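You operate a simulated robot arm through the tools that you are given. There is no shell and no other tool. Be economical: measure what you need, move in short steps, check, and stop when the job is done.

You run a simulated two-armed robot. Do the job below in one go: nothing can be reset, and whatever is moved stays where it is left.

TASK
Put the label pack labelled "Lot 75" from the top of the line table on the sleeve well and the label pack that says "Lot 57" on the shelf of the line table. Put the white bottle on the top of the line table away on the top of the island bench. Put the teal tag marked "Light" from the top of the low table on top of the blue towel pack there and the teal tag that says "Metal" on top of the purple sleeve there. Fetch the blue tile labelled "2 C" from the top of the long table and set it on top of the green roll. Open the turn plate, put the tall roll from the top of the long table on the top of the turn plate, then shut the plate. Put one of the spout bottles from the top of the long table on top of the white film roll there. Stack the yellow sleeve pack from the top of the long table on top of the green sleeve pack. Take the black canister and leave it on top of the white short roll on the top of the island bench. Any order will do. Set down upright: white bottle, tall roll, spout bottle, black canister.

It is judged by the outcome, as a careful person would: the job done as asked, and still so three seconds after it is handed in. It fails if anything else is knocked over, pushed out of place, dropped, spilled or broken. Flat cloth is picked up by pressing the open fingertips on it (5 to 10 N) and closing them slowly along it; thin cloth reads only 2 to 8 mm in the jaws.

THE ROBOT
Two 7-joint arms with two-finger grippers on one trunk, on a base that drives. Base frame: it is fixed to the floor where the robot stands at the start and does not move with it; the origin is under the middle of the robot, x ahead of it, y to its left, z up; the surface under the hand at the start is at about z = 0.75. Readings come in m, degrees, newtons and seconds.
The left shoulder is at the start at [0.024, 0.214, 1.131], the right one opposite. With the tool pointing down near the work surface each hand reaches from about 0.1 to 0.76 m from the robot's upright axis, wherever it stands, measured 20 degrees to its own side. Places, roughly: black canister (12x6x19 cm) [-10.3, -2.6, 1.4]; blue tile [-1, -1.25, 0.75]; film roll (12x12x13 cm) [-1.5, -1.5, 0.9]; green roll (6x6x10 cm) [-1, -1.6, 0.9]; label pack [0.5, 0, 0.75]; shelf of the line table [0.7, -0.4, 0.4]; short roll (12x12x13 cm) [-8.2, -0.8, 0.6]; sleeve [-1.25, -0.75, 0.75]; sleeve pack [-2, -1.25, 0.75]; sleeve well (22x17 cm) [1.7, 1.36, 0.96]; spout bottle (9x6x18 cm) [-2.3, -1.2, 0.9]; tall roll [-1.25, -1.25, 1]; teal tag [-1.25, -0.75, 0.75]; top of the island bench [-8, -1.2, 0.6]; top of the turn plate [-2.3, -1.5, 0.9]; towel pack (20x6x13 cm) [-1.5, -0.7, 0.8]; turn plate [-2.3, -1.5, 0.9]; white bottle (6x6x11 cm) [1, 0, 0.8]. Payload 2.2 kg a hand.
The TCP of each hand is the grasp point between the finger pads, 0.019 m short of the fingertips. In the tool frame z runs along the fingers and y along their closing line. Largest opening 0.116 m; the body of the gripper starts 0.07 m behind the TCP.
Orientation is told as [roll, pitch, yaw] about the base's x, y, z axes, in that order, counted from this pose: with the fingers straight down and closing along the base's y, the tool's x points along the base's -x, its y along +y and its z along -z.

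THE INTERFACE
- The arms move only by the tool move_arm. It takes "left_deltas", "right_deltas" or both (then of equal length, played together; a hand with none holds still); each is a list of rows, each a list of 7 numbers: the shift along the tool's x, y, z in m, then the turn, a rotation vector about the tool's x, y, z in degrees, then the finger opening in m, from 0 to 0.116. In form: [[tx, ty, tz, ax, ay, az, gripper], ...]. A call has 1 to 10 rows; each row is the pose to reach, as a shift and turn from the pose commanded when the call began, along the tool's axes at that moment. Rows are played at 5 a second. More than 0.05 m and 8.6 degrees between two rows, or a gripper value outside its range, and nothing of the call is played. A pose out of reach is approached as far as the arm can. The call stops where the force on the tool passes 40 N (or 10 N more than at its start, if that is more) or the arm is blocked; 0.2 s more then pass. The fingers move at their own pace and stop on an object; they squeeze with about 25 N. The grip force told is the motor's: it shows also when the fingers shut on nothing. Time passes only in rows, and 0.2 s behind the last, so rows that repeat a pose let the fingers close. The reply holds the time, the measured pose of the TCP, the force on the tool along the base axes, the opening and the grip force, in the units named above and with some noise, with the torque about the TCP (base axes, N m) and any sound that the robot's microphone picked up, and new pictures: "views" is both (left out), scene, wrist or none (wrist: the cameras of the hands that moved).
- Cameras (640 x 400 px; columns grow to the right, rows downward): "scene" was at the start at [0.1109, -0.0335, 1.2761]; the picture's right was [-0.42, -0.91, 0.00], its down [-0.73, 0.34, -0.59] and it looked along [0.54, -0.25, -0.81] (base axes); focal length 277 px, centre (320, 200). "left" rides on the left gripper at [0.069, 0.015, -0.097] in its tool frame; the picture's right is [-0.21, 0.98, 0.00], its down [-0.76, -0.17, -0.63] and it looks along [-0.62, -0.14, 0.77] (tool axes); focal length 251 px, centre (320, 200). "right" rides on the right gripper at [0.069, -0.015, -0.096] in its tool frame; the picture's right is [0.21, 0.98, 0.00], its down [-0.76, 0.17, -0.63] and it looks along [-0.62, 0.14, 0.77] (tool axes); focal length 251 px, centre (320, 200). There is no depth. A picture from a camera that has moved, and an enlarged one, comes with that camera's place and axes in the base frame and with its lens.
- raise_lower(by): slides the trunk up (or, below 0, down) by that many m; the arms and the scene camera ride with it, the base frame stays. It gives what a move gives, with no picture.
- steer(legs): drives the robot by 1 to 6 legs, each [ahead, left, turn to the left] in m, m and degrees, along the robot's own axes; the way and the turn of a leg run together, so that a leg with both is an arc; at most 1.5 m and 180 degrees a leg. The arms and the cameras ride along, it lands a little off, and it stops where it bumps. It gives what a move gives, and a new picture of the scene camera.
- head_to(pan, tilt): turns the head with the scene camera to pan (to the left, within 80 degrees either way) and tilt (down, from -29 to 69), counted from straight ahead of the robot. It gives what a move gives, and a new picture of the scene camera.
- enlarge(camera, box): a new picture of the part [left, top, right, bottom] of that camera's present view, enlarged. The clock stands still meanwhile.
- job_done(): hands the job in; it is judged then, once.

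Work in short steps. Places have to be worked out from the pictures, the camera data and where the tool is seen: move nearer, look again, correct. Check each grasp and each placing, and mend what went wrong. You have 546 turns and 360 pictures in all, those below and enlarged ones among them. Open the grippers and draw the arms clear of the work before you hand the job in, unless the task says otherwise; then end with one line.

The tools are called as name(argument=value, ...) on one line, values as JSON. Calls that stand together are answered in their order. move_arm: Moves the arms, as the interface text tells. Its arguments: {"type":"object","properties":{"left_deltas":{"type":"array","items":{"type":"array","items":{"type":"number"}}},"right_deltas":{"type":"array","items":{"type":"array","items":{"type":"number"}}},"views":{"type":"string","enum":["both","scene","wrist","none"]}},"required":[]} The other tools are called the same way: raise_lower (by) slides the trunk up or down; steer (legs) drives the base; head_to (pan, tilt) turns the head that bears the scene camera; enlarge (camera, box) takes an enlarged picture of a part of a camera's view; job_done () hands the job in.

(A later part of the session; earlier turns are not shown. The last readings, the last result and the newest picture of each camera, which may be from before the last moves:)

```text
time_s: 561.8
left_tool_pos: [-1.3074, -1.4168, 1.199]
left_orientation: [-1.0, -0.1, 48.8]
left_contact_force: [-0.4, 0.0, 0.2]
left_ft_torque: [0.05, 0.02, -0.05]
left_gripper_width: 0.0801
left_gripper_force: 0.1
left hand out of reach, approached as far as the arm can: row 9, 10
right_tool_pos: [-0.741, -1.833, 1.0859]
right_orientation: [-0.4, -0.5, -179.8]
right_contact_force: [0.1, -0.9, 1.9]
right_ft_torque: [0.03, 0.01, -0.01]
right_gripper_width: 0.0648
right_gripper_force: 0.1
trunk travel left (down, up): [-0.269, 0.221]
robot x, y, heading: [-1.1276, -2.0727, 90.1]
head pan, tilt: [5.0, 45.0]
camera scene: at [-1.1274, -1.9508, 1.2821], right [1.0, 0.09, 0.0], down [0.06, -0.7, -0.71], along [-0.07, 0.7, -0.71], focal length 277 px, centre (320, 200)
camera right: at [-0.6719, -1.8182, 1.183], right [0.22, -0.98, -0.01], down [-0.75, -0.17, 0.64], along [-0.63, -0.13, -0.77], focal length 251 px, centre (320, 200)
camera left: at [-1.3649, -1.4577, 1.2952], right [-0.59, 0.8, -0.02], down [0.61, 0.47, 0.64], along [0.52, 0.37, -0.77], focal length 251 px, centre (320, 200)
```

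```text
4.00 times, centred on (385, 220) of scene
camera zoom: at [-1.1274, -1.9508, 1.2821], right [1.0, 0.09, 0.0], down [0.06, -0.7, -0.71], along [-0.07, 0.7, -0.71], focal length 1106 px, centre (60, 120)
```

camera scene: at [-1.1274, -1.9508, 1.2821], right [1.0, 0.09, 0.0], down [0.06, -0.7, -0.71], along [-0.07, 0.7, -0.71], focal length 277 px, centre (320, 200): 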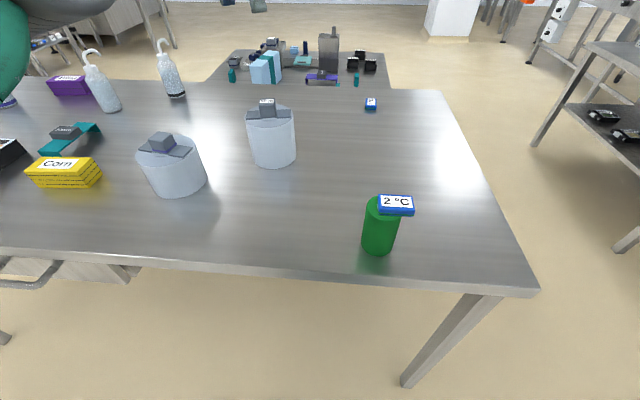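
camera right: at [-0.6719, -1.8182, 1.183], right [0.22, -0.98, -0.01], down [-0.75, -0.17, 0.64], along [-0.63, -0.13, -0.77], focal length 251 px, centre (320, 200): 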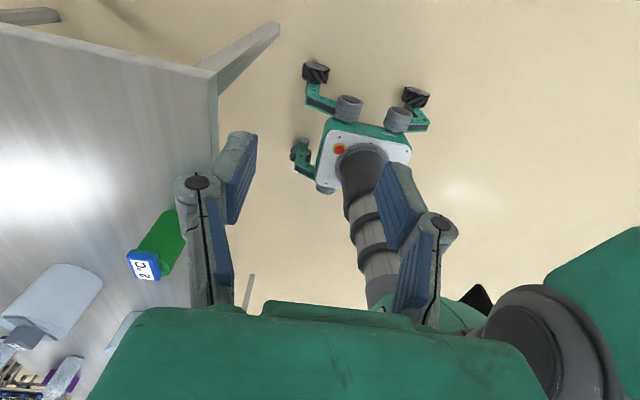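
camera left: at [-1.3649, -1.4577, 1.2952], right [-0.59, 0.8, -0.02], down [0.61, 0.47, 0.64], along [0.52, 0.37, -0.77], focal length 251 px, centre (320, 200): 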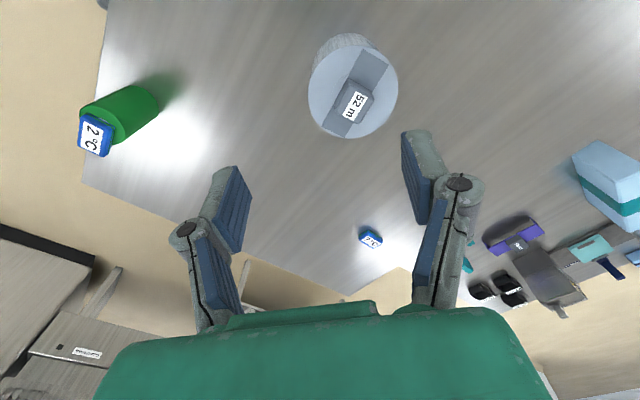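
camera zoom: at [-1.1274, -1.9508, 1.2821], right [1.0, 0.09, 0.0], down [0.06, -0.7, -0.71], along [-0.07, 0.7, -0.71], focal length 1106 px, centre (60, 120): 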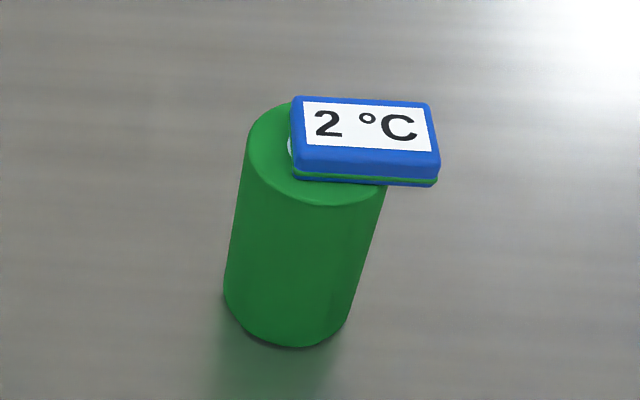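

The tile is stable within the roll's top. Now drive 0.1 m forward for the tall roll.

steer(legs=[[0.1, 0, 0]])

move_arm(left_deltas=[[0, 0, 0.0, 0, 0, 7.5, 0.08], [0, 0, 0.0, 0, 0, 15, 0.08], [0, 0, 0.0, 0, 0, 22.5, 0.08], [0, 0, 0.0, 0, 0, 29.8, 0.08], [0, 0, 0.0, 0, 0, 29.8, 0.08], [0, 0, 0.0, 0, 0, 29.8, 0.08]], views="wrist")

```text
time_s: 563.0
left_tool_pos: [-1.3113, -1.3137, 1.1936]
left_orientation: [-1.3, 0.1, 48.8]
left_contact_force: [0.4, 0.2, -0.2]
left_ft_torque: [-0.02, -0.03, 0.03]
left_gripper_width: 0.0799
left_gripper_force: 0.0
right_tool_pos: [-0.7463, -1.7302, 1.0871]
right_orientation: [-0.1, -0.5, -179.8]
right_contact_force: [0.1, 0.3, 0.2]
right_ft_torque: [-0.03, 0.02, 0.0]
right_gripper_width: 0.065
right_gripper_force: 0.1
trunk travel left (down, up): [-0.269, 0.221]
robot x, y, heading: [-1.1293, -1.9709, 90.1]
head pan, tilt: [5.0, 45.0]
camera scene: at [-1.1302, -1.8488, 1.2817], right [1.0, 0.09, 0.0], down [0.06, -0.71, -0.7], along [-0.07, 0.7, -0.71], focal length 277 px, centre (320, 200)
```

scene: 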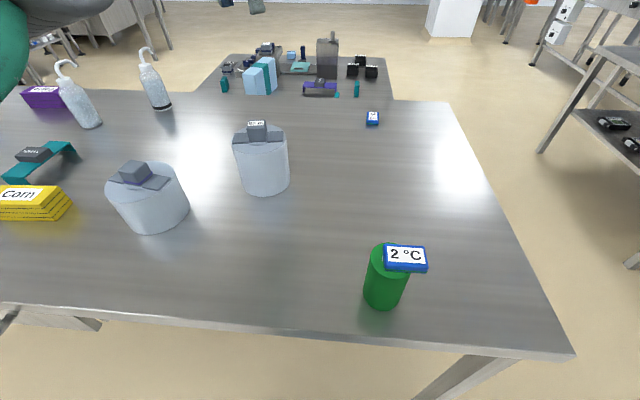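

```text
time_s: 564.4
left_tool_pos: [-1.3133, -1.3141, 1.1973]
left_orientation: [-0.9, -0.7, 19.0]
left_contact_force: [0.2, 0.1, 0.1]
left_ft_torque: [0.01, 0.02, 0.01]
left_gripper_width: 0.0797
left_gripper_force: 0.0
right_tool_pos: [-0.7476, -1.7331, 1.0874]
right_orientation: [-0.2, -0.3, -179.8]
right_contact_force: [0.0, -0.5, -0.2]
right_ft_torque: [0.0, -0.01, -0.01]
right_gripper_width: 0.065
right_gripper_force: 0.2
trunk travel left (down, up): [-0.269, 0.221]
robot x, y, heading: [-1.1285, -1.9716, 90.2]
head pan, tilt: [5.0, 45.0]
camera left: at [-1.385, -1.3213, 1.2925], right [-0.11, 0.99, -0.02], down [0.76, 0.1, 0.65], along [0.64, 0.06, -0.76], focal length 251 px, centre (320, 200)
```

left: 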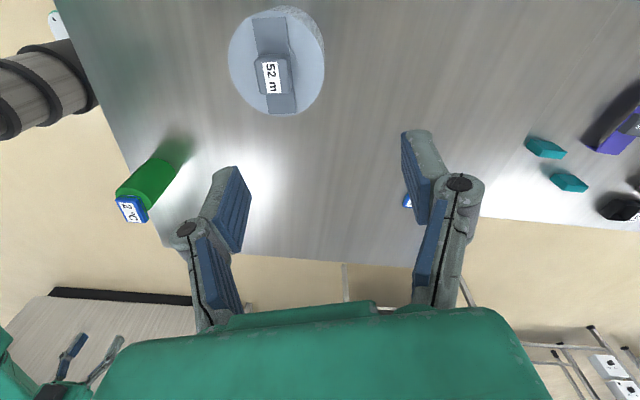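

Move over the plug with yaw ≈13°, partly down.

move_arm(left_deltas=[[0.004, -0.018, 0.03, 0, 0, 2, 0.08], [0.008, -0.037, 0.06, 0, 0, 4, 0.08], [0.013, -0.056, 0.09, 0, 0, 6, 0.08], [0.013, -0.056, 0.12, 0, 0, 6, 0.08], [0.013, -0.056, 0.12, 0, 0, 6, 0.08]], views="wrist")

```text
time_s: 565.5
left_tool_pos: [-1.3054, -1.3747, 1.0786]
left_orientation: [-0.9, -0.9, 13.1]
left_contact_force: [-0.8, 0.5, 0.8]
left_ft_torque: [0.0, -0.01, -0.02]
left_gripper_width: 0.0799
left_gripper_force: 0.1
right_tool_pos: [-0.7492, -1.7339, 1.0889]
right_orientation: [-0.2, -0.3, -179.8]
right_contact_force: [0.1, -0.4, -0.6]
right_ft_torque: [0.0, 0.0, 0.01]
right_gripper_width: 0.0649
right_gripper_force: 0.0
trunk travel left (down, up): [-0.269, 0.221]
robot x, y, heading: [-1.1257, -1.9696, 90.4]
head pan, tilt: [5.0, 45.0]
camera left: at [-1.3767, -1.375, 1.1733], right [-0.01, 1.0, -0.01], down [0.76, 0.02, 0.65], along [0.65, 0.0, -0.76], focal length 251 px, centre (320, 200)
```

left: 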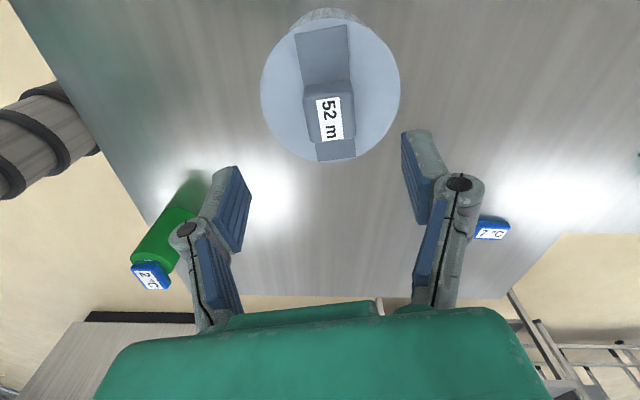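

Descend to the plug (TCP z≈1.003), yaw ≈8°.

move_arm(left_deltas=[[0, 0.004, 0.03, 0, 0, 2.5, 0.08], [0, 0.004, 0.06, 0, 0, 5, 0.08], [0, 0.004, 0.073, 0, 0, 5, 0.08]], views="wrist")

```text
time_s: 566.4
left_tool_pos: [-1.3043, -1.3721, 1.0028]
left_orientation: [-0.9, -1.0, 8.0]
left_contact_force: [-0.4, -0.8, -0.8]
left_ft_torque: [-0.02, 0.01, -0.02]
left_gripper_width: 0.08
left_gripper_force: 0.0
right_tool_pos: [-0.7484, -1.7331, 1.0879]
right_orientation: [-0.3, -0.3, -179.7]
right_contact_force: [0.3, -0.7, -0.2]
right_ft_torque: [0.01, 0.0, 0.03]
right_gripper_width: 0.0651
right_gripper_force: 0.0
trunk travel left (down, up): [-0.269, 0.221]
robot x, y, heading: [-1.1247, -1.9756, 90.2]
head pan, tilt: [5.0, 45.0]
camera left: at [-1.3761, -1.3656, 1.0997], right [0.08, 1.0, -0.01], down [0.76, -0.05, 0.65], along [0.65, -0.06, -0.76], focal length 251 px, centre (320, 200)
```

left: 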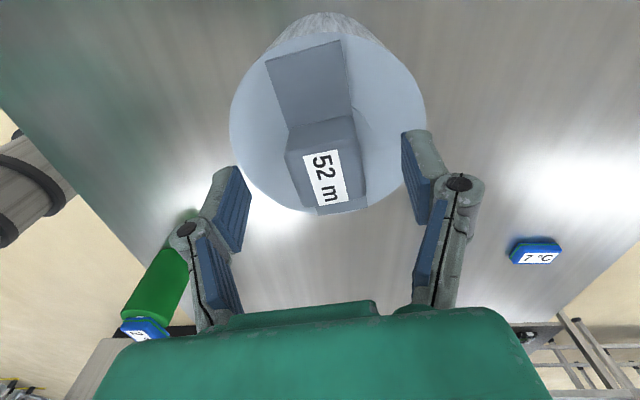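

move_arm(left_deltas=[[0, 0, 0.006, 0, 0, 0, 0.08], [0, 0, 0.012, 0, 0, 0, 0.08]], views="none")

```text
time_s: 567.0
left_tool_pos: [-1.3062, -1.3729, 0.9913]
left_orientation: [-0.9, -1.0, 8.1]
left_contact_force: [0.0, -0.4, -0.1]
left_ft_torque: [-0.02, 0.02, 0.04]
left_gripper_width: 0.0801
left_gripper_force: 0.1
right_tool_pos: [-0.7484, -1.7322, 1.0887]
right_orientation: [-0.1, -0.2, -179.8]
right_contact_force: [0.4, 0.5, -0.1]
right_ft_torque: [0.04, 0.01, 0.02]
right_gripper_width: 0.0649
right_gripper_force: 0.1
trunk travel left (down, up): [-0.269, 0.221]
robot x, y, heading: [-1.1257, -1.9712, 90.1]
head pan, tilt: [5.0, 45.0]
```

move_arm(left_deltas=[[0, 0, 0.005, 0, 0, 0, 0.08], [0, 0, 0.01, 0, 0, 0, 0.08]], views="wrist")

```text
time_s: 567.5
left_tool_pos: [-1.3042, -1.3716, 0.9831]
left_orientation: [-0.6, -0.9, 8.1]
left_contact_force: [-1.9, 1.6, 10.1]
left_ft_torque: [0.34, 0.15, 0.06]
left_gripper_width: 0.0839
left_gripper_force: 2.2
right_tool_pos: [-0.7493, -1.7343, 1.0885]
right_orientation: [-0.2, -0.3, -179.9]
right_contact_force: [-0.3, -0.5, -0.2]
right_ft_torque: [0.02, 0.03, 0.0]
right_gripper_width: 0.065
right_gripper_force: 0.1
trunk travel left (down, up): [-0.269, 0.221]
robot x, y, heading: [-1.131, -1.9721, 90.2]
head pan, tilt: [5.0, 45.0]
camera left: at [-1.3767, -1.3665, 1.0793], right [0.08, 1.0, -0.01], down [0.76, -0.05, 0.65], along [0.65, -0.05, -0.76], focal length 251 px, centre (320, 200)
```

left: 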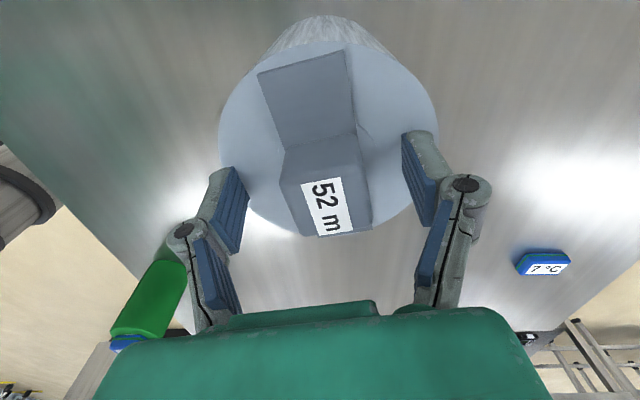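

Fingertips touch the roll's top. Rise 2 mm, close, and lift.

move_arm(left_deltas=[[0, 0, -0.003, 0, 0, 0, 0.05], [0, 0, -0.003, 0, 0, 0, 0.025], [0, 0, -0.003, 0, 0, 0, 0.025], [0, 0, -0.003, 0, 0, 0, 0.025], [0, 0, -0.02, 0, 0, 0, 0.025], [0, 0, -0.05, 0, 0, 0, 0.025]])

```text
time_s: 569.0
left_tool_pos: [-1.3079, -1.3745, 1.0329]
left_orientation: [-1.0, -1.1, 8.0]
left_contact_force: [0.1, -0.8, -5.0]
left_ft_torque: [0.0, 0.01, 0.02]
left_gripper_width: 0.0367
left_gripper_force: 24.8
right_tool_pos: [-0.7498, -1.7344, 1.0884]
right_orientation: [-0.4, -0.3, -179.8]
right_contact_force: [0.0, -0.5, 0.3]
right_ft_torque: [0.05, -0.02, 0.01]
right_gripper_width: 0.0651
right_gripper_force: 0.2
trunk travel left (down, up): [-0.269, 0.221]
robot x, y, heading: [-1.1256, -1.972, 90.3]
head pan, tilt: [5.0, 45.0]
camera scene: at [-1.1321, -1.8513, 1.2819], right [1.0, 0.09, 0.0], down [0.06, -0.7, -0.71], along [-0.07, 0.7, -0.71], focal length 277 px, centre (320, 200)
camera left: at [-1.3792, -1.3677, 1.1289], right [0.08, 1.0, -0.01], down [0.76, -0.05, 0.65], along [0.65, -0.06, -0.76], focal length 251 px, centre (320, 200)
```

scene: 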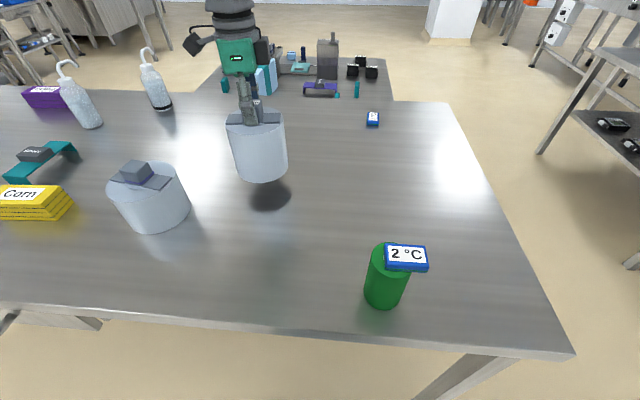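
left: 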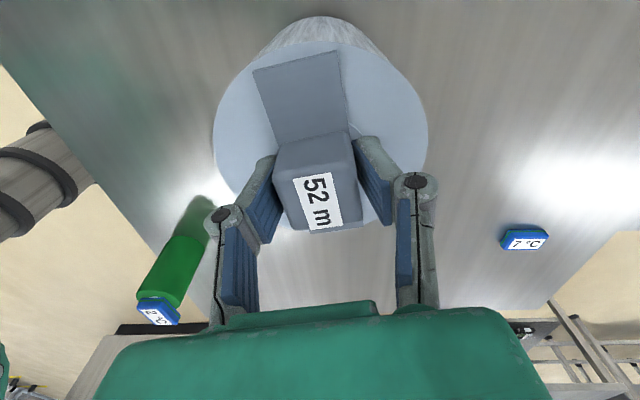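

Tall roll held by its plug. Lift to z≈1.2.

move_arm(left_deltas=[[0, 0, -0.04, 0, 0, 0, 0.025], [0, 0, -0.08, 0, 0, 0, 0.025], [0, 0, -0.12, 0, 0, 0, 0.025], [0, 0, -0.16, 0, 0, 0, 0.025]], views="none")

```text
time_s: 570.0
left_tool_pos: [-1.3076, -1.3702, 1.1938]
left_orientation: [-0.9, -0.9, 8.0]
left_contact_force: [-0.1, -0.7, -5.5]
left_ft_torque: [0.01, 0.02, 0.01]
left_gripper_width: 0.0366
left_gripper_force: 24.8
right_tool_pos: [-0.7493, -1.7333, 1.0884]
right_orientation: [-0.2, -0.2, -179.8]
right_contact_force: [-0.3, -0.3, 0.1]
right_ft_torque: [0.04, 0.02, -0.02]
right_gripper_width: 0.0651
right_gripper_force: 0.1
trunk travel left (down, up): [-0.269, 0.221]
robot x, y, heading: [-1.1318, -1.972, 90.5]
head pan, tilt: [5.0, 45.0]
```

Drive back, left 1.0 m, so the roll comes in front of the plate.

steer(legs=[[-0.25, 0, 0], [0, 0.5, 0], [0, 0.5, -0.3]])

head_to(pan=15, tilt=40)

```text
time_s: 576.8
left_tool_pos: [-2.2413, -1.6131, 1.1983]
left_orientation: [-0.7, 0.9, 6.6]
left_contact_force: [2.8, 0.3, -5.7]
left_ft_torque: [0.02, 0.1, -0.01]
left_gripper_width: 0.0365
left_gripper_force: 25.1
right_tool_pos: [-1.697, -1.9875, 1.0756]
right_orientation: [-0.2, -2.2, 179.1]
right_contact_force: [0.6, -0.2, -1.4]
right_ft_torque: [0.0, 0.07, -0.03]
right_gripper_width: 0.065
right_gripper_force: 0.0
trunk travel left (down, up): [-0.269, 0.221]
robot x, y, heading: [-2.1109, -2.221, 88.8]
head pan, tilt: [5.0, 45.0]
camera scene: at [-2.0755, -2.0961, 1.2811], right [1.0, 0.07, -0.03], down [0.03, -0.71, -0.71], along [-0.07, 0.7, -0.71], focal length 277 px, centre (320, 200)
```

scene: 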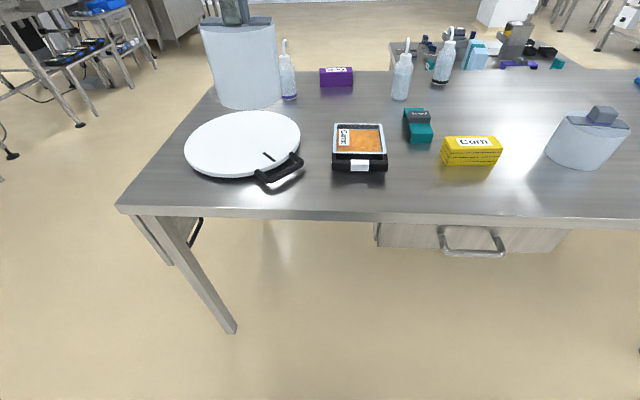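

```text
time_s: 577.6
left_tool_pos: [-2.2516, -1.6158, 1.1964]
left_orientation: [-0.7, -0.1, 6.4]
left_contact_force: [2.1, -0.4, -6.1]
left_ft_torque: [0.02, 0.03, 0.0]
left_gripper_width: 0.0366
left_gripper_force: 24.4
right_tool_pos: [-1.708, -1.9902, 1.0829]
right_orientation: [-0.5, -1.4, 178.9]
right_contact_force: [0.5, 0.0, -0.4]
right_ft_torque: [0.0, 0.01, 0.01]
right_gripper_width: 0.0647
right_gripper_force: 0.1
trunk travel left (down, up): [-0.269, 0.221]
robot x, y, heading: [-2.1067, -2.2192, 89.3]
head pan, tilt: [15.0, 40.0]
camera scene: at [-2.1149, -2.0942, 1.2888], right [0.97, 0.24, -0.01], down [0.15, -0.63, -0.76], along [-0.19, 0.74, -0.64], focal length 277 px, centre (320, 200)
```

scene: 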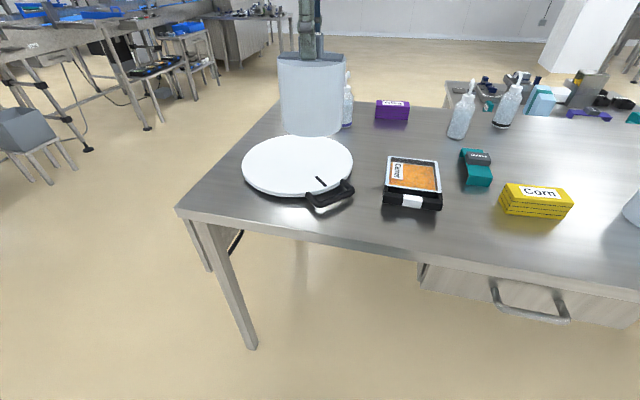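

Drive 0.1 forward, then align over the plate centre.

steer(legs=[[0.1, 0.03, 0]])

move_arm(left_deltas=[[0, 0, 0.0, 0, 0, 0, 0.025], [0, 0, 0.0, 0, 0, 0, 0.025], [0, 0, 0.0, 0, 0, 0, 0.025], [0, 0, 0.0, 0, 0, 0, 0.025], [0, 0, 0.0, 0, 0, 0, 0.025], [0, 0, 0.0, 0, 0, 0, 0.025], [0, 0, 0.0, 0, 0, 0, 0.025], [0, 0, 0.0, 0, 0, 0, 0.025]], views="wrist")

```text
time_s: 578.7
left_tool_pos: [-2.2853, -1.514, 1.1964]
left_orientation: [-0.7, -0.1, 6.7]
left_contact_force: [3.1, 0.3, -5.6]
left_ft_torque: [0.02, 0.05, 0.0]
left_gripper_width: 0.0368
left_gripper_force: 24.5
right_tool_pos: [-1.7384, -1.8886, 1.0821]
right_orientation: [-0.2, -1.7, 178.8]
right_contact_force: [-0.5, 0.7, -0.9]
right_ft_torque: [-0.03, 0.01, -0.01]
right_gripper_width: 0.0649
right_gripper_force: 0.0
trunk travel left (down, up): [-0.269, 0.221]
robot x, y, heading: [-2.1374, -2.1174, 89.1]
head pan, tilt: [15.0, 40.0]
camera scene: at [-2.1171, -1.9934, 1.2888], right [0.97, 0.24, -0.03], down [0.13, -0.63, -0.77], along [-0.21, 0.74, -0.64], focal length 277 px, centre (320, 200)
```

scene: 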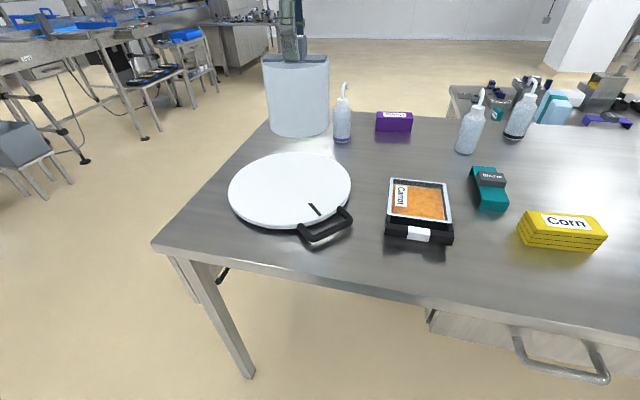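

```text
time_s: 580.5
left_tool_pos: [-2.3272, -1.5169, 1.1923]
left_orientation: [-0.8, -2.0, 6.7]
left_contact_force: [-0.3, -1.0, -5.6]
left_ft_torque: [0.0, 0.0, 0.0]
left_gripper_width: 0.0367
left_gripper_force: 25.1
right_tool_pos: [-1.7752, -1.892, 1.0938]
right_orientation: [-0.4, 0.0, 178.9]
right_contact_force: [0.2, 0.1, 0.1]
right_ft_torque: [0.02, -0.02, -0.05]
right_gripper_width: 0.0652
right_gripper_force: 0.0
trunk travel left (down, up): [-0.269, 0.221]
robot x, y, heading: [-2.1373, -2.1186, 89.4]
head pan, tilt: [15.0, 40.0]
camera left: at [-2.4, -1.5088, 1.2867], right [0.1, 0.99, -0.01], down [0.75, -0.07, 0.66], along [0.66, -0.07, -0.75], focal length 251 px, centre (320, 200)
```

left: 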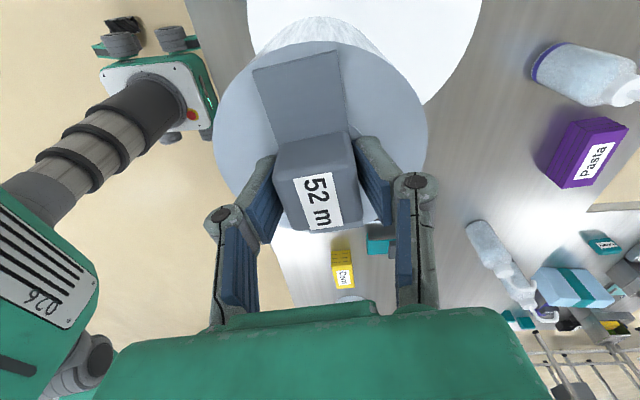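

Align over the plate centre and lower to z≈1.03.

move_arm(left_deltas=[[0.003, 0.02, 0.0, 0, 0, 0, 0.025], [0.006, 0.04, 0.0, 0, 0, 0, 0.025], [0.006, 0.04, 0.04, 0, 0, 0, 0.025], [0.006, 0.04, 0.08, 0, 0, 0, 0.025], [0.006, 0.04, 0.12, 0, 0, 0, 0.025], [0.006, 0.04, 0.155, 0, 0, 0, 0.025], [0.006, 0.04, 0.155, 0, 0, 0, 0.025]], views="scene")

```text
time_s: 582.3
left_tool_pos: [-2.3644, -1.4868, 1.0312]
left_orientation: [-1.0, -3.9, 6.9]
left_contact_force: [-3.3, -0.8, -3.9]
left_ft_torque: [0.02, -0.12, 0.03]
left_gripper_width: 0.0366
left_gripper_force: 24.3
right_tool_pos: [-1.8067, -1.8958, 1.1076]
right_orientation: [-0.5, 1.9, 179.2]
right_contact_force: [0.0, -0.6, 0.2]
right_ft_torque: [0.03, -0.04, 0.04]
right_gripper_width: 0.0649
right_gripper_force: 0.0
trunk travel left (down, up): [-0.269, 0.221]
robot x, y, heading: [-2.1344, -2.1199, 89.2]
head pan, tilt: [15.0, 40.0]
stopped in row 7 (left hand): the arm was blocked; the commanded pose is now the measured one
camera scene: at [-2.1641, -1.9954, 1.2888], right [0.97, 0.25, 0.01], down [0.17, -0.62, -0.76], along [-0.19, 0.74, -0.65], focal length 277 px, centre (320, 200)
```

scene: 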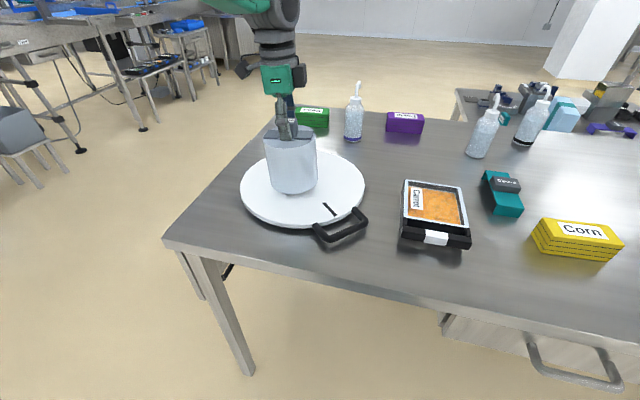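

Sway again; wait for it to die down.

head_to(pan=15, tilt=42)

head_to(pan=15, tilt=45)

move_arm(left_deltas=[[0, 0, 0, 0, 0, 0, 0.025], [0, 0, 0, 0, 0, 0, 0.025], [0, 0, 0, 0, 0, 0, 0.025], [0, 0, 0, 0, 0, 0, 0.025], [0, 0, 0, 0, 0, 0, 0.025], [0, 0, 0, 0, 0, 0, 0.025], [0, 0, 0, 0, 0, 0, 0.025], [0, 0, 0, 0, 0, 0, 0.025], [0, 0, 0, 0, 0, 0, 0.025], [0, 0, 0, 0, 0, 0, 0.025]], views="none")

```text
time_s: 583.0
left_tool_pos: [-2.2963, -1.4869, 1.0403]
left_orientation: [-0.5, -1.2, 6.3]
left_contact_force: [2.9, -0.8, -5.0]
left_ft_torque: [0.05, 0.08, 0.01]
left_gripper_width: 0.0368
left_gripper_force: 25.1
right_tool_pos: [-1.7421, -1.8963, 1.088]
right_orientation: [-0.3, -1.5, 178.9]
right_contact_force: [0.7, 0.3, -1.7]
right_ft_torque: [-0.05, -0.04, 0.0]
right_gripper_width: 0.0649
right_gripper_force: 0.1
trunk travel left (down, up): [-0.269, 0.221]
robot x, y, heading: [-2.1221, -2.1223, 89.6]
head pan, tilt: [15.0, 42.0]
camera scene: at [-2.0954, -1.9973, 1.2854], right [0.97, 0.25, -0.04], down [0.14, -0.65, -0.75], along [-0.21, 0.72, -0.66], focal length 277 px, centre (320, 200)
```

scene: 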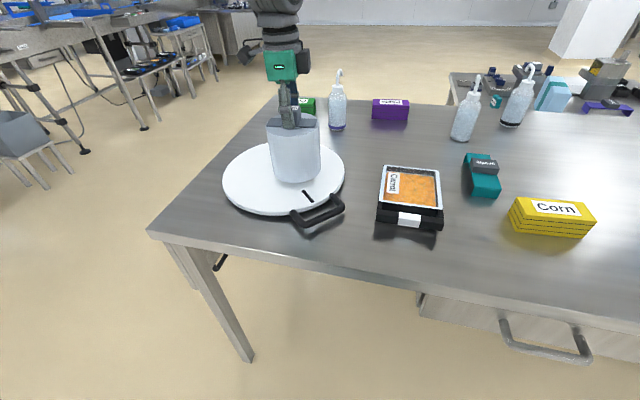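

```text
time_s: 583.6
left_tool_pos: [-2.3043, -1.4859, 1.0402]
left_orientation: [-0.4, -1.4, 6.2]
left_contact_force: [2.5, 0.7, -4.6]
left_ft_torque: [0.04, 0.1, -0.02]
left_gripper_width: 0.0366
left_gripper_force: 25.0
right_tool_pos: [-1.7527, -1.896, 1.0913]
right_orientation: [-0.4, -0.8, 178.9]
right_contact_force: [-0.5, 0.4, -0.7]
right_ft_torque: [0.01, 0.02, -0.01]
right_gripper_width: 0.0651
right_gripper_force: 0.0
trunk travel left (down, up): [-0.269, 0.221]
robot x, y, heading: [-2.1218, -2.1214, 89.1]
head pan, tilt: [15.0, 45.0]
camera scene: at [-2.1349, -1.9987, 1.2815], right [0.97, 0.25, -0.01], down [0.17, -0.69, -0.71], along [-0.18, 0.68, -0.71], focal length 277 px, centre (320, 200)
```

scene: 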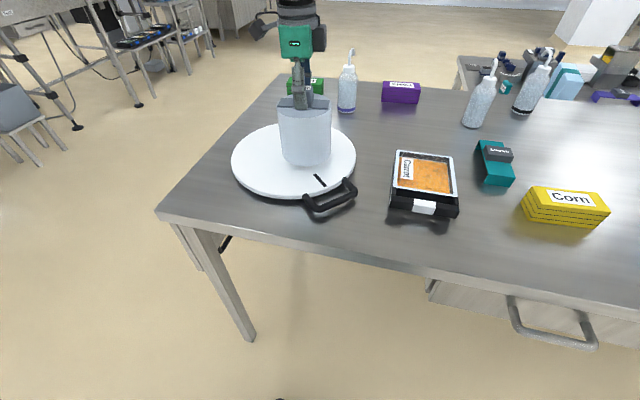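

```text
time_s: 586.0
left_tool_pos: [-2.3811, -1.4869, 1.0293]
left_orientation: [-1.0, -4.3, 7.1]
left_contact_force: [-1.6, -0.9, -5.2]
left_ft_torque: [-0.01, -0.02, 0.06]
left_gripper_width: 0.0371
left_gripper_force: 25.2
right_tool_pos: [-1.8237, -1.8973, 1.1096]
right_orientation: [-0.5, 2.6, 179.2]
right_contact_force: [0.4, -0.2, 0.8]
right_ft_torque: [-0.04, 0.0, 0.0]
right_gripper_width: 0.065
right_gripper_force: 0.0
trunk travel left (down, up): [-0.269, 0.221]
robot x, y, heading: [-2.14, -2.1232, 89.4]
head pan, tilt: [15.0, 45.0]
stopped in row 10 (left hand): the arm was blocked; the commanded pose is now the measured one
```

Holding by arm commands seems to sustain the sway; wait using head moves only.

head_to(pan=15, tilt=43)

head_to(pan=15, tilt=41)

head_to(pan=15, tilt=39)

head_to(pan=15, tilt=37)

```text
time_s: 586.6
left_tool_pos: [-2.38, -1.4872, 1.0302]
left_orientation: [-1.0, -4.0, 7.1]
left_contact_force: [-1.8, -0.3, -5.3]
left_ft_torque: [0.0, -0.07, -0.01]
left_gripper_width: 0.0369
left_gripper_force: 25.3
right_tool_pos: [-1.8192, -1.8992, 1.1074]
right_orientation: [-0.5, 2.3, 179.2]
right_contact_force: [-0.3, -0.2, 0.8]
right_ft_torque: [-0.05, -0.04, -0.01]
right_gripper_width: 0.0648
right_gripper_force: 0.0
trunk travel left (down, up): [-0.269, 0.221]
robot x, y, heading: [-2.1419, -2.1198, 89.4]
head pan, tilt: [15.0, 43.0]
camera scene: at [-2.1643, -1.9961, 1.2844], right [0.97, 0.25, 0.0], down [0.17, -0.66, -0.73], along [-0.18, 0.71, -0.69], focal length 277 px, centre (320, 200)
```

scene: 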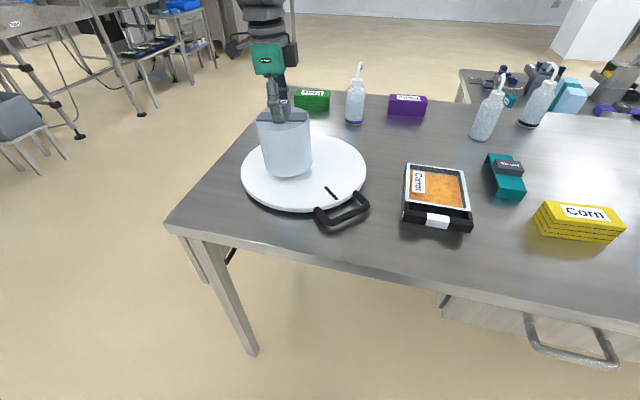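

```text
time_s: 587.2
left_tool_pos: [-2.3221, -1.4874, 1.0397]
left_orientation: [-0.4, -2.0, 6.6]
left_contact_force: [3.5, -0.3, -4.9]
left_ft_torque: [0.03, 0.12, -0.03]
left_gripper_width: 0.0366
left_gripper_force: 24.9
right_tool_pos: [-1.7648, -1.8984, 1.0937]
right_orientation: [-0.5, -0.4, 179.0]
right_contact_force: [-0.2, 0.1, -0.7]
right_ft_torque: [0.05, 0.01, -0.05]
right_gripper_width: 0.0649
right_gripper_force: 0.0
trunk travel left (down, up): [-0.269, 0.221]
robot x, y, heading: [-2.1286, -2.1198, 89.8]
head pan, tilt: [15.0, 41.0]
camera scene: at [-2.111, -1.9959, 1.2873], right [0.97, 0.25, -0.03], down [0.14, -0.64, -0.76], along [-0.21, 0.73, -0.65], focal length 277 px, centre (320, 200)
```

scene: 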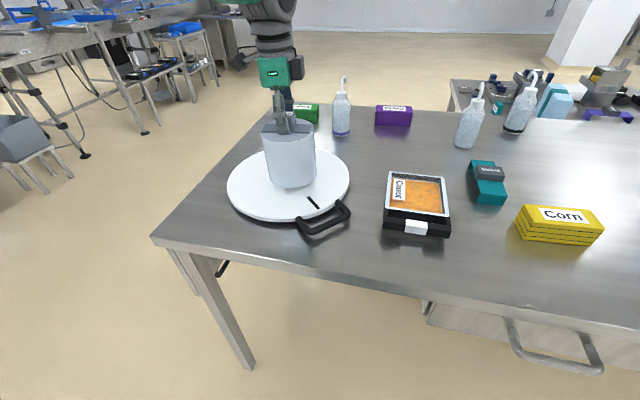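

```text
time_s: 587.8
left_tool_pos: [-2.3421, -1.4891, 1.0365]
left_orientation: [-0.6, -2.7, 6.8]
left_contact_force: [0.3, -0.2, -4.8]
left_ft_torque: [0.0, 0.04, 0.03]
left_gripper_width: 0.0367
left_gripper_force: 25.2
right_tool_pos: [-1.786, -1.8985, 1.0997]
right_orientation: [-0.5, 0.8, 179.0]
right_contact_force: [0.0, 0.3, 0.2]
right_ft_torque: [0.01, 0.01, -0.01]
right_gripper_width: 0.0652
right_gripper_force: 0.1
trunk travel left (down, up): [-0.269, 0.221]
robot x, y, heading: [-2.1334, -2.1222, 89.4]
head pan, tilt: [15.0, 39.0]
camera scene: at [-2.1584, -1.9938, 1.29], right [0.97, 0.25, 0.0], down [0.16, -0.61, -0.77], along [-0.19, 0.75, -0.63], focal length 277 px, centre (320, 200)
```

scene: 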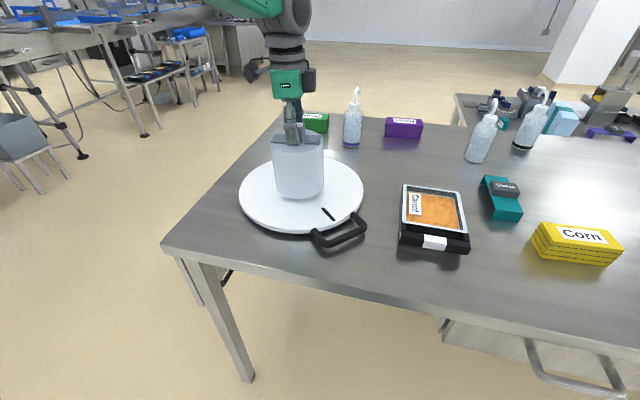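

```text
time_s: 588.5
left_tool_pos: [-2.3952, -1.4872, 1.0278]
left_orientation: [-0.9, -4.9, 7.1]
left_contact_force: [-2.5, 0.8, -6.1]
left_ft_torque: [0.03, -0.04, -0.02]
left_gripper_width: 0.0369
left_gripper_force: 24.9
right_tool_pos: [-1.8354, -1.8979, 1.112]
right_orientation: [-0.6, 3.0, 179.1]
right_contact_force: [-0.3, 1.0, 1.3]
right_ft_torque: [-0.02, -0.05, -0.03]
right_gripper_width: 0.0651
right_gripper_force: 0.1
trunk travel left (down, up): [-0.269, 0.221]
robot x, y, heading: [-2.1472, -2.1183, 89.5]
head pan, tilt: [15.0, 37.0]
camera scene: at [-2.2004, -1.992, 1.292], right [0.97, 0.25, 0.03], down [0.17, -0.59, -0.79], along [-0.18, 0.77, -0.61], focal length 277 px, centre (320, 200)
```

scene: 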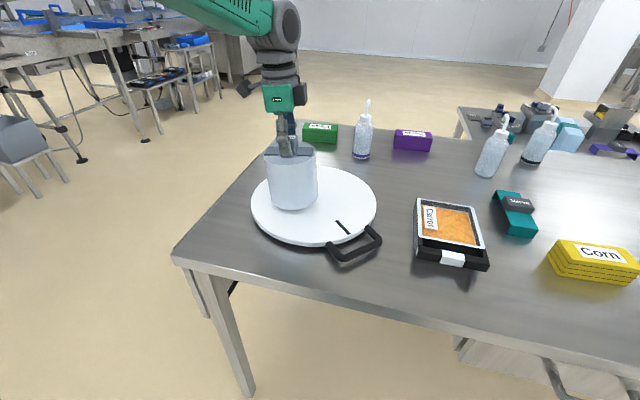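

The sway persists; a lower trunk is steadier. Raise the arm 0.2 m, then lower the trunk 0.2 m.

move_arm(left_deltas=[[0, 0, -0.045, 0, 0, 0, 0.025], [0, 0, -0.09, 0, 0, 0, 0.025], [0, 0, -0.135, 0, 0, 0, 0.025], [0, 0, -0.18, 0, 0, 0, 0.025], [0, 0, -0.2, 0, 0, 0, 0.025]], views="none")

```text
time_s: 589.9
left_tool_pos: [-2.3281, -1.4909, 1.2425]
left_orientation: [-0.5, -2.0, 6.3]
left_contact_force: [1.3, 0.1, -4.9]
left_ft_torque: [0.02, 0.04, 0.01]
left_gripper_width: 0.0366
left_gripper_force: 25.2
right_tool_pos: [-1.7665, -1.9026, 1.0969]
right_orientation: [-0.6, -0.4, 178.9]
right_contact_force: [0.2, -0.6, -0.4]
right_ft_torque: [0.02, -0.01, 0.0]
right_gripper_width: 0.0647
right_gripper_force: 0.1
trunk travel left (down, up): [-0.269, 0.221]
robot x, y, heading: [-2.1286, -2.1193, 89.5]
head pan, tilt: [15.0, 37.0]
stopped in row 5 (left hand): the arm was blocked; the commanded pose is now the measured one
```

raise_lower(by=-0.17)

head_to(pan=15, tilt=40)

head_to(pan=15, tilt=42)

```text
time_s: 591.8
left_tool_pos: [-2.3851, -1.4907, 1.0645]
left_orientation: [-0.7, -4.2, 6.8]
left_contact_force: [-3.9, 0.1, -5.5]
left_ft_torque: [-0.03, -0.1, 0.02]
left_gripper_width: 0.0365
left_gripper_force: 24.5
right_tool_pos: [-1.813, -1.9015, 0.9397]
right_orientation: [-0.8, 2.3, 179.1]
right_contact_force: [0.7, -0.1, 1.6]
right_ft_torque: [-0.03, 0.01, 0.0]
right_gripper_width: 0.065
right_gripper_force: 0.0
trunk travel left (down, up): [-0.099, 0.391]
robot x, y, heading: [-2.1368, -2.1194, 89.4]
head pan, tilt: [15.0, 37.0]
```

```text
time_s: 592.4
left_tool_pos: [-2.3524, -1.4893, 1.0689]
left_orientation: [-0.7, -3.0, 6.5]
left_contact_force: [-0.3, 0.1, -5.3]
left_ft_torque: [-0.02, 0.02, 0.0]
left_gripper_width: 0.0367
left_gripper_force: 25.1
right_tool_pos: [-1.7861, -1.9009, 0.9317]
right_orientation: [-0.6, 0.8, 179.0]
right_contact_force: [0.4, -0.5, 0.7]
right_ft_torque: [0.01, -0.04, -0.01]
right_gripper_width: 0.0647
right_gripper_force: 0.1
trunk travel left (down, up): [-0.099, 0.391]
robot x, y, heading: [-2.1315, -2.1179, 89.1]
head pan, tilt: [15.0, 40.0]
camera scene: at [-2.1362, -1.9953, 1.119], right [0.97, 0.25, -0.01], down [0.15, -0.63, -0.77], along [-0.2, 0.74, -0.64], focal length 277 px, centre (320, 200)
```

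scene: 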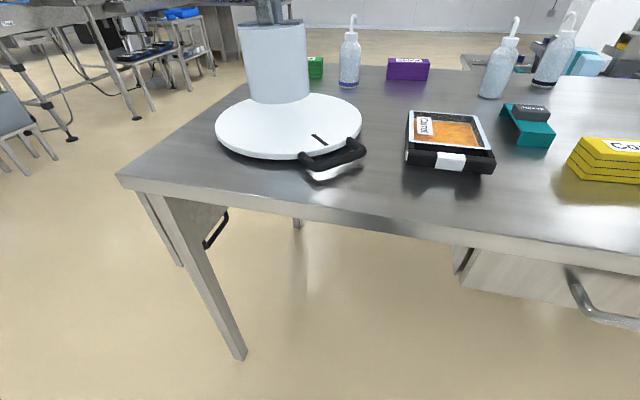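

```text
time_s: 593.0
left_tool_pos: [-2.3154, -1.49, 1.0727]
left_orientation: [-0.5, -1.5, 6.1]
left_contact_force: [2.6, 0.2, -5.4]
left_ft_torque: [0.05, 0.1, 0.03]
left_gripper_width: 0.0364
left_gripper_force: 25.5
right_tool_pos: [-1.7571, -1.9021, 0.9231]
right_orientation: [-0.6, -0.7, 178.9]
right_contact_force: [0.8, 0.1, -0.8]
right_ft_torque: [0.03, 0.07, -0.02]
right_gripper_width: 0.0651
right_gripper_force: 0.1
trunk travel left (down, up): [-0.099, 0.391]
robot x, y, heading: [-2.1195, -2.123, 89.3]
head pan, tilt: [15.0, 42.0]
camera scene: at [-2.1147, -1.9973, 1.116], right [0.97, 0.25, -0.02], down [0.15, -0.65, -0.75], along [-0.2, 0.72, -0.67], focal length 277 px, centre (320, 200)
```

scene: 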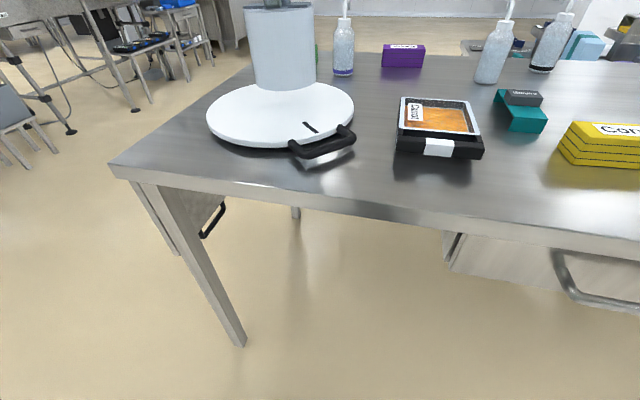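

Wait with tiny trunk moves (no pictures needed).

raise_lower(by=-0.01)

raise_lower(by=-0.01)

raise_lower(by=0.005)

raise_lower(by=-0.005)

raise_lower(by=0.005)

raise_lower(by=-0.005)

```text
time_s: 593.6
left_tool_pos: [-2.346, -1.4918, 1.0585]
left_orientation: [-0.4, -2.8, 6.4]
left_contact_force: [1.3, -0.3, -4.5]
left_ft_torque: [-0.02, 0.01, -0.02]
left_gripper_width: 0.0366
left_gripper_force: 25.0
right_tool_pos: [-1.7837, -1.9009, 0.9205]
right_orientation: [-0.6, 0.7, 179.0]
right_contact_force: [0.5, 0.3, 0.4]
right_ft_torque: [-0.03, 0.01, -0.02]
right_gripper_width: 0.0652
right_gripper_force: 0.0
trunk travel left (down, up): [-0.089, 0.401]
robot x, y, heading: [-2.1301, -2.1208, 89.4]
head pan, tilt: [15.0, 42.0]
```

```text
time_s: 594.2
left_tool_pos: [-2.3804, -1.4884, 1.0424]
left_orientation: [-0.8, -4.1, 6.8]
left_contact_force: [-3.4, -0.7, -4.2]
left_ft_torque: [-0.01, -0.11, 0.0]
left_gripper_width: 0.0366
left_gripper_force: 24.9
right_tool_pos: [-1.8081, -1.9001, 0.9188]
right_orientation: [-0.7, 2.2, 179.2]
right_contact_force: [0.8, 0.3, 0.9]
right_ft_torque: [-0.01, 0.01, 0.03]
right_gripper_width: 0.065
right_gripper_force: 0.1
trunk travel left (down, up): [-0.079, 0.411]
robot x, y, heading: [-2.1341, -2.1207, 89.2]
head pan, tilt: [15.0, 42.0]
```

```text
time_s: 594.7
left_tool_pos: [-2.3358, -1.4909, 1.0555]
left_orientation: [-0.5, -2.3, 6.3]
left_contact_force: [1.6, -0.7, -5.5]
left_ft_torque: [0.01, 0.04, 0.02]
left_gripper_width: 0.0366
left_gripper_force: 24.6
right_tool_pos: [-1.7724, -1.9026, 0.912]
right_orientation: [-0.6, -0.1, 178.8]
right_contact_force: [0.9, -0.7, -0.5]
right_ft_torque: [-0.01, -0.02, 0.02]
right_gripper_width: 0.0648
right_gripper_force: 0.2
trunk travel left (down, up): [-0.084, 0.406]
robot x, y, heading: [-2.1286, -2.1196, 89.2]
head pan, tilt: [15.0, 42.0]
```

```text
time_s: 595.3
left_tool_pos: [-2.3337, -1.491, 1.0508]
left_orientation: [-0.4, -2.2, 6.3]
left_contact_force: [1.8, 0.6, -5.5]
left_ft_torque: [-0.01, 0.09, 0.01]
left_gripper_width: 0.0365
left_gripper_force: 24.8
right_tool_pos: [-1.7718, -1.9019, 0.9074]
right_orientation: [-0.7, 0.0, 179.1]
right_contact_force: [0.0, 0.5, 0.5]
right_ft_torque: [0.02, 0.03, -0.04]
right_gripper_width: 0.0648
right_gripper_force: 0.1
trunk travel left (down, up): [-0.079, 0.411]
robot x, y, heading: [-2.1258, -2.1206, 89.2]
head pan, tilt: [15.0, 42.0]
```

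```text
time_s: 595.8
left_tool_pos: [-2.375, -1.4901, 1.0491]
left_orientation: [-0.7, -3.9, 6.8]
left_contact_force: [-2.2, 0.3, -4.5]
left_ft_torque: [-0.01, -0.05, 0.05]
left_gripper_width: 0.0367
left_gripper_force: 25.0
right_tool_pos: [-1.8054, -1.9012, 0.9217]
right_orientation: [-0.6, 1.9, 179.1]
right_contact_force: [0.5, 1.0, 0.9]
right_ft_torque: [0.0, 0.01, 0.0]
right_gripper_width: 0.0652
right_gripper_force: 0.0
trunk travel left (down, up): [-0.084, 0.406]
robot x, y, heading: [-2.1357, -2.117, 89.7]
head pan, tilt: [15.0, 42.0]
```

```text
time_s: 596.4
left_tool_pos: [-2.3432, -1.4909, 1.0498]
left_orientation: [-0.5, -2.6, 6.4]
left_contact_force: [0.3, -0.2, -5.2]
left_ft_torque: [-0.01, 0.0, -0.01]
left_gripper_width: 0.0368
left_gripper_force: 24.6
right_tool_pos: [-1.7763, -1.9017, 0.909]
right_orientation: [-0.6, 0.3, 178.8]
right_contact_force: [-0.9, -0.9, -0.9]
right_ft_torque: [-0.02, -0.02, -0.02]
right_gripper_width: 0.0648
right_gripper_force: 0.1
trunk travel left (down, up): [-0.079, 0.411]
robot x, y, heading: [-2.1309, -2.118, 89.1]
head pan, tilt: [15.0, 42.0]
```

raise_lower(by=0.1)

raise_lower(by=-0.1)

raise_lower(by=0.1)

raise_lower(by=-0.1)

raise_lower(by=0.002)

raise_lower(by=-0.002)

```text
time_s: 597.7
left_tool_pos: [-2.3357, -1.4897, 1.1488]
left_orientation: [-0.6, -2.4, 6.3]
left_contact_force: [1.7, -0.6, -5.1]
left_ft_torque: [-0.02, 0.02, -0.02]
left_gripper_width: 0.0365
left_gripper_force: 24.6
right_tool_pos: [-1.7733, -1.9021, 1.0091]
right_orientation: [-0.6, 0.0, 178.9]
right_contact_force: [0.4, 0.0, -0.6]
right_ft_torque: [-0.01, 0.0, 0.01]
right_gripper_width: 0.0648
right_gripper_force: 0.0
trunk travel left (down, up): [-0.179, 0.311]
robot x, y, heading: [-2.1253, -2.1199, 89.5]
head pan, tilt: [15.0, 42.0]
```

```text
time_s: 599.0
left_tool_pos: [-2.3703, -1.4899, 1.0456]
left_orientation: [-0.6, -3.7, 6.7]
left_contact_force: [-1.8, -0.4, -5.2]
left_ft_torque: [0.0, -0.05, 0.01]
left_gripper_width: 0.0367
left_gripper_force: 25.3
right_tool_pos: [-1.8006, -1.9017, 0.916]
right_orientation: [-0.7, 1.6, 179.1]
right_contact_force: [0.2, -0.1, 0.0]
right_ft_torque: [0.02, 0.01, 0.03]
right_gripper_width: 0.065
right_gripper_force: 0.0
trunk travel left (down, up): [-0.079, 0.411]
robot x, y, heading: [-2.1316, -2.1202, 89.4]
head pan, tilt: [15.0, 42.0]
```

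```text
time_s: 600.3
left_tool_pos: [-2.3334, -1.4898, 1.1501]
left_orientation: [-0.5, -2.2, 6.3]
left_contact_force: [1.0, 0.8, -5.0]
left_ft_torque: [0.02, 0.07, -0.02]
left_gripper_width: 0.0368
left_gripper_force: 25.0
right_tool_pos: [-1.7699, -1.9023, 1.0077]
right_orientation: [-0.5, -0.1, 178.9]
right_contact_force: [-0.1, -0.1, 0.4]
right_ft_torque: [0.01, 0.02, 0.0]
right_gripper_width: 0.0649
right_gripper_force: 0.0
trunk travel left (down, up): [-0.179, 0.311]
robot x, y, heading: [-2.1289, -2.1191, 89.3]
head pan, tilt: [15.0, 42.0]
```

```text
time_s: 601.7
left_tool_pos: [-2.3515, -1.4897, 1.0484]
left_orientation: [-0.5, -2.9, 6.4]
left_contact_force: [-1.1, -0.5, -5.3]
left_ft_torque: [0.02, -0.02, -0.01]
left_gripper_width: 0.0366
left_gripper_force: 24.8
right_tool_pos: [-1.7853, -1.9014, 0.9118]
right_orientation: [-0.7, 0.7, 179.0]
right_contact_force: [0.5, 0.9, 0.2]
right_ft_torque: [0.0, 0.05, 0.02]
right_gripper_width: 0.0652
right_gripper_force: 0.0
trunk travel left (down, up): [-0.079, 0.411]
robot x, y, heading: [-2.1288, -2.1229, 89.5]
head pan, tilt: [15.0, 42.0]
```

```text
time_s: 602.2
left_tool_pos: [-2.3602, -1.4895, 1.0491]
left_orientation: [-0.7, -3.3, 6.5]
left_contact_force: [-2.3, -0.8, -4.7]
left_ft_torque: [-0.02, -0.08, 0.01]
left_gripper_width: 0.0366
left_gripper_force: 25.3
right_tool_pos: [-1.7925, -1.9019, 0.9145]
right_orientation: [-0.6, 1.2, 178.9]
right_contact_force: [0.3, -0.4, -0.7]
right_ft_torque: [-0.01, 0.02, -0.02]
right_gripper_width: 0.0649
right_gripper_force: 0.1
trunk travel left (down, up): [-0.081, 0.409]
robot x, y, heading: [-2.1288, -2.1226, 89.3]
head pan, tilt: [15.0, 42.0]
```

```text
time_s: 602.7
left_tool_pos: [-2.3367, -1.4906, 1.05]
left_orientation: [-0.5, -2.5, 6.3]
left_contact_force: [1.6, -0.2, -5.5]
left_ft_torque: [0.01, 0.08, 0.0]
left_gripper_width: 0.0365
left_gripper_force: 24.5
right_tool_pos: [-1.7738, -1.9018, 0.9079]
right_orientation: [-0.6, 0.0, 179.1]
right_contact_force: [0.0, 0.4, 0.1]
right_ft_torque: [0.02, 0.02, -0.02]
right_gripper_width: 0.0646
right_gripper_force: 0.0
trunk travel left (down, up): [-0.079, 0.411]
robot x, y, heading: [-2.1275, -2.1197, 89.3]
head pan, tilt: [15.0, 42.0]
```

Sway is now ~1 cm. Correct the tilt and position, then lower.

move_arm(left_deltas=[[-0.005, 0.005, 0.01, 0, 1.5, 0, 0.025], [-0.011, 0.01, 0.02, 0, 2.9, 0, 0.025], [-0.011, 0.01, 0.03, 0, 2.9, 0, 0.025]], views="none")

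```text
time_s: 603.5
left_tool_pos: [-2.3262, -1.4796, 1.0197]
left_orientation: [-0.6, 0.5, 6.3]
left_contact_force: [1.1, -0.1, -5.2]
left_ft_torque: [0.01, 0.08, 0.03]
left_gripper_width: 0.0366
left_gripper_force: 24.5
right_tool_pos: [-1.7762, -1.9025, 0.9075]
right_orientation: [-0.6, 0.0, 179.0]
right_contact_force: [0.5, -0.7, -1.3]
right_ft_torque: [0.03, 0.03, 0.0]
right_gripper_width: 0.065
right_gripper_force: 0.0
trunk travel left (down, up): [-0.079, 0.411]
robot x, y, heading: [-2.1288, -2.1228, 89.1]
head pan, tilt: [15.0, 42.0]
```

raise_lower(by=-0.01)

raise_lower(by=-0.005)

```text
time_s: 604.1
left_tool_pos: [-2.3382, -1.4802, 1.0119]
left_orientation: [-0.2, 0.1, 6.5]
left_contact_force: [-5.8, 0.9, 13.1]
left_ft_torque: [0.32, -0.31, 0.12]
left_gripper_width: 0.0367
left_gripper_force: 25.2
right_tool_pos: [-1.7828, -1.902, 0.9018]
right_orientation: [-0.7, 0.6, 179.0]
right_contact_force: [0.2, -1.3, 0.9]
right_ft_torque: [0.02, -0.01, 0.0]
right_gripper_width: 0.065
right_gripper_force: 0.2
trunk travel left (down, up): [-0.069, 0.421]
robot x, y, heading: [-2.1295, -2.1248, 89.3]
head pan, tilt: [15.0, 42.0]
```

```text
time_s: 604.6
left_tool_pos: [-2.3359, -1.4804, 1.0117]
left_orientation: [0.4, -0.3, 6.3]
left_contact_force: [2.6, 0.7, 13.4]
left_ft_torque: [-0.51, 0.39, 0.04]
left_gripper_width: 0.0372
left_gripper_force: 24.5
right_tool_pos: [-1.7855, -1.9031, 0.8975]
right_orientation: [-0.7, 0.7, 179.1]
right_contact_force: [0.0, -0.2, 0.1]
right_ft_torque: [-0.04, 0.03, -0.04]
right_gripper_width: 0.0651
right_gripper_force: 0.1
trunk travel left (down, up): [-0.064, 0.426]
robot x, y, heading: [-2.1266, -2.1202, 89.2]
head pan, tilt: [15.0, 42.0]
stopped: the force on the tool passed its limit at 42 N (the readings are from after the stop); the commanded pose is now the measured one
```

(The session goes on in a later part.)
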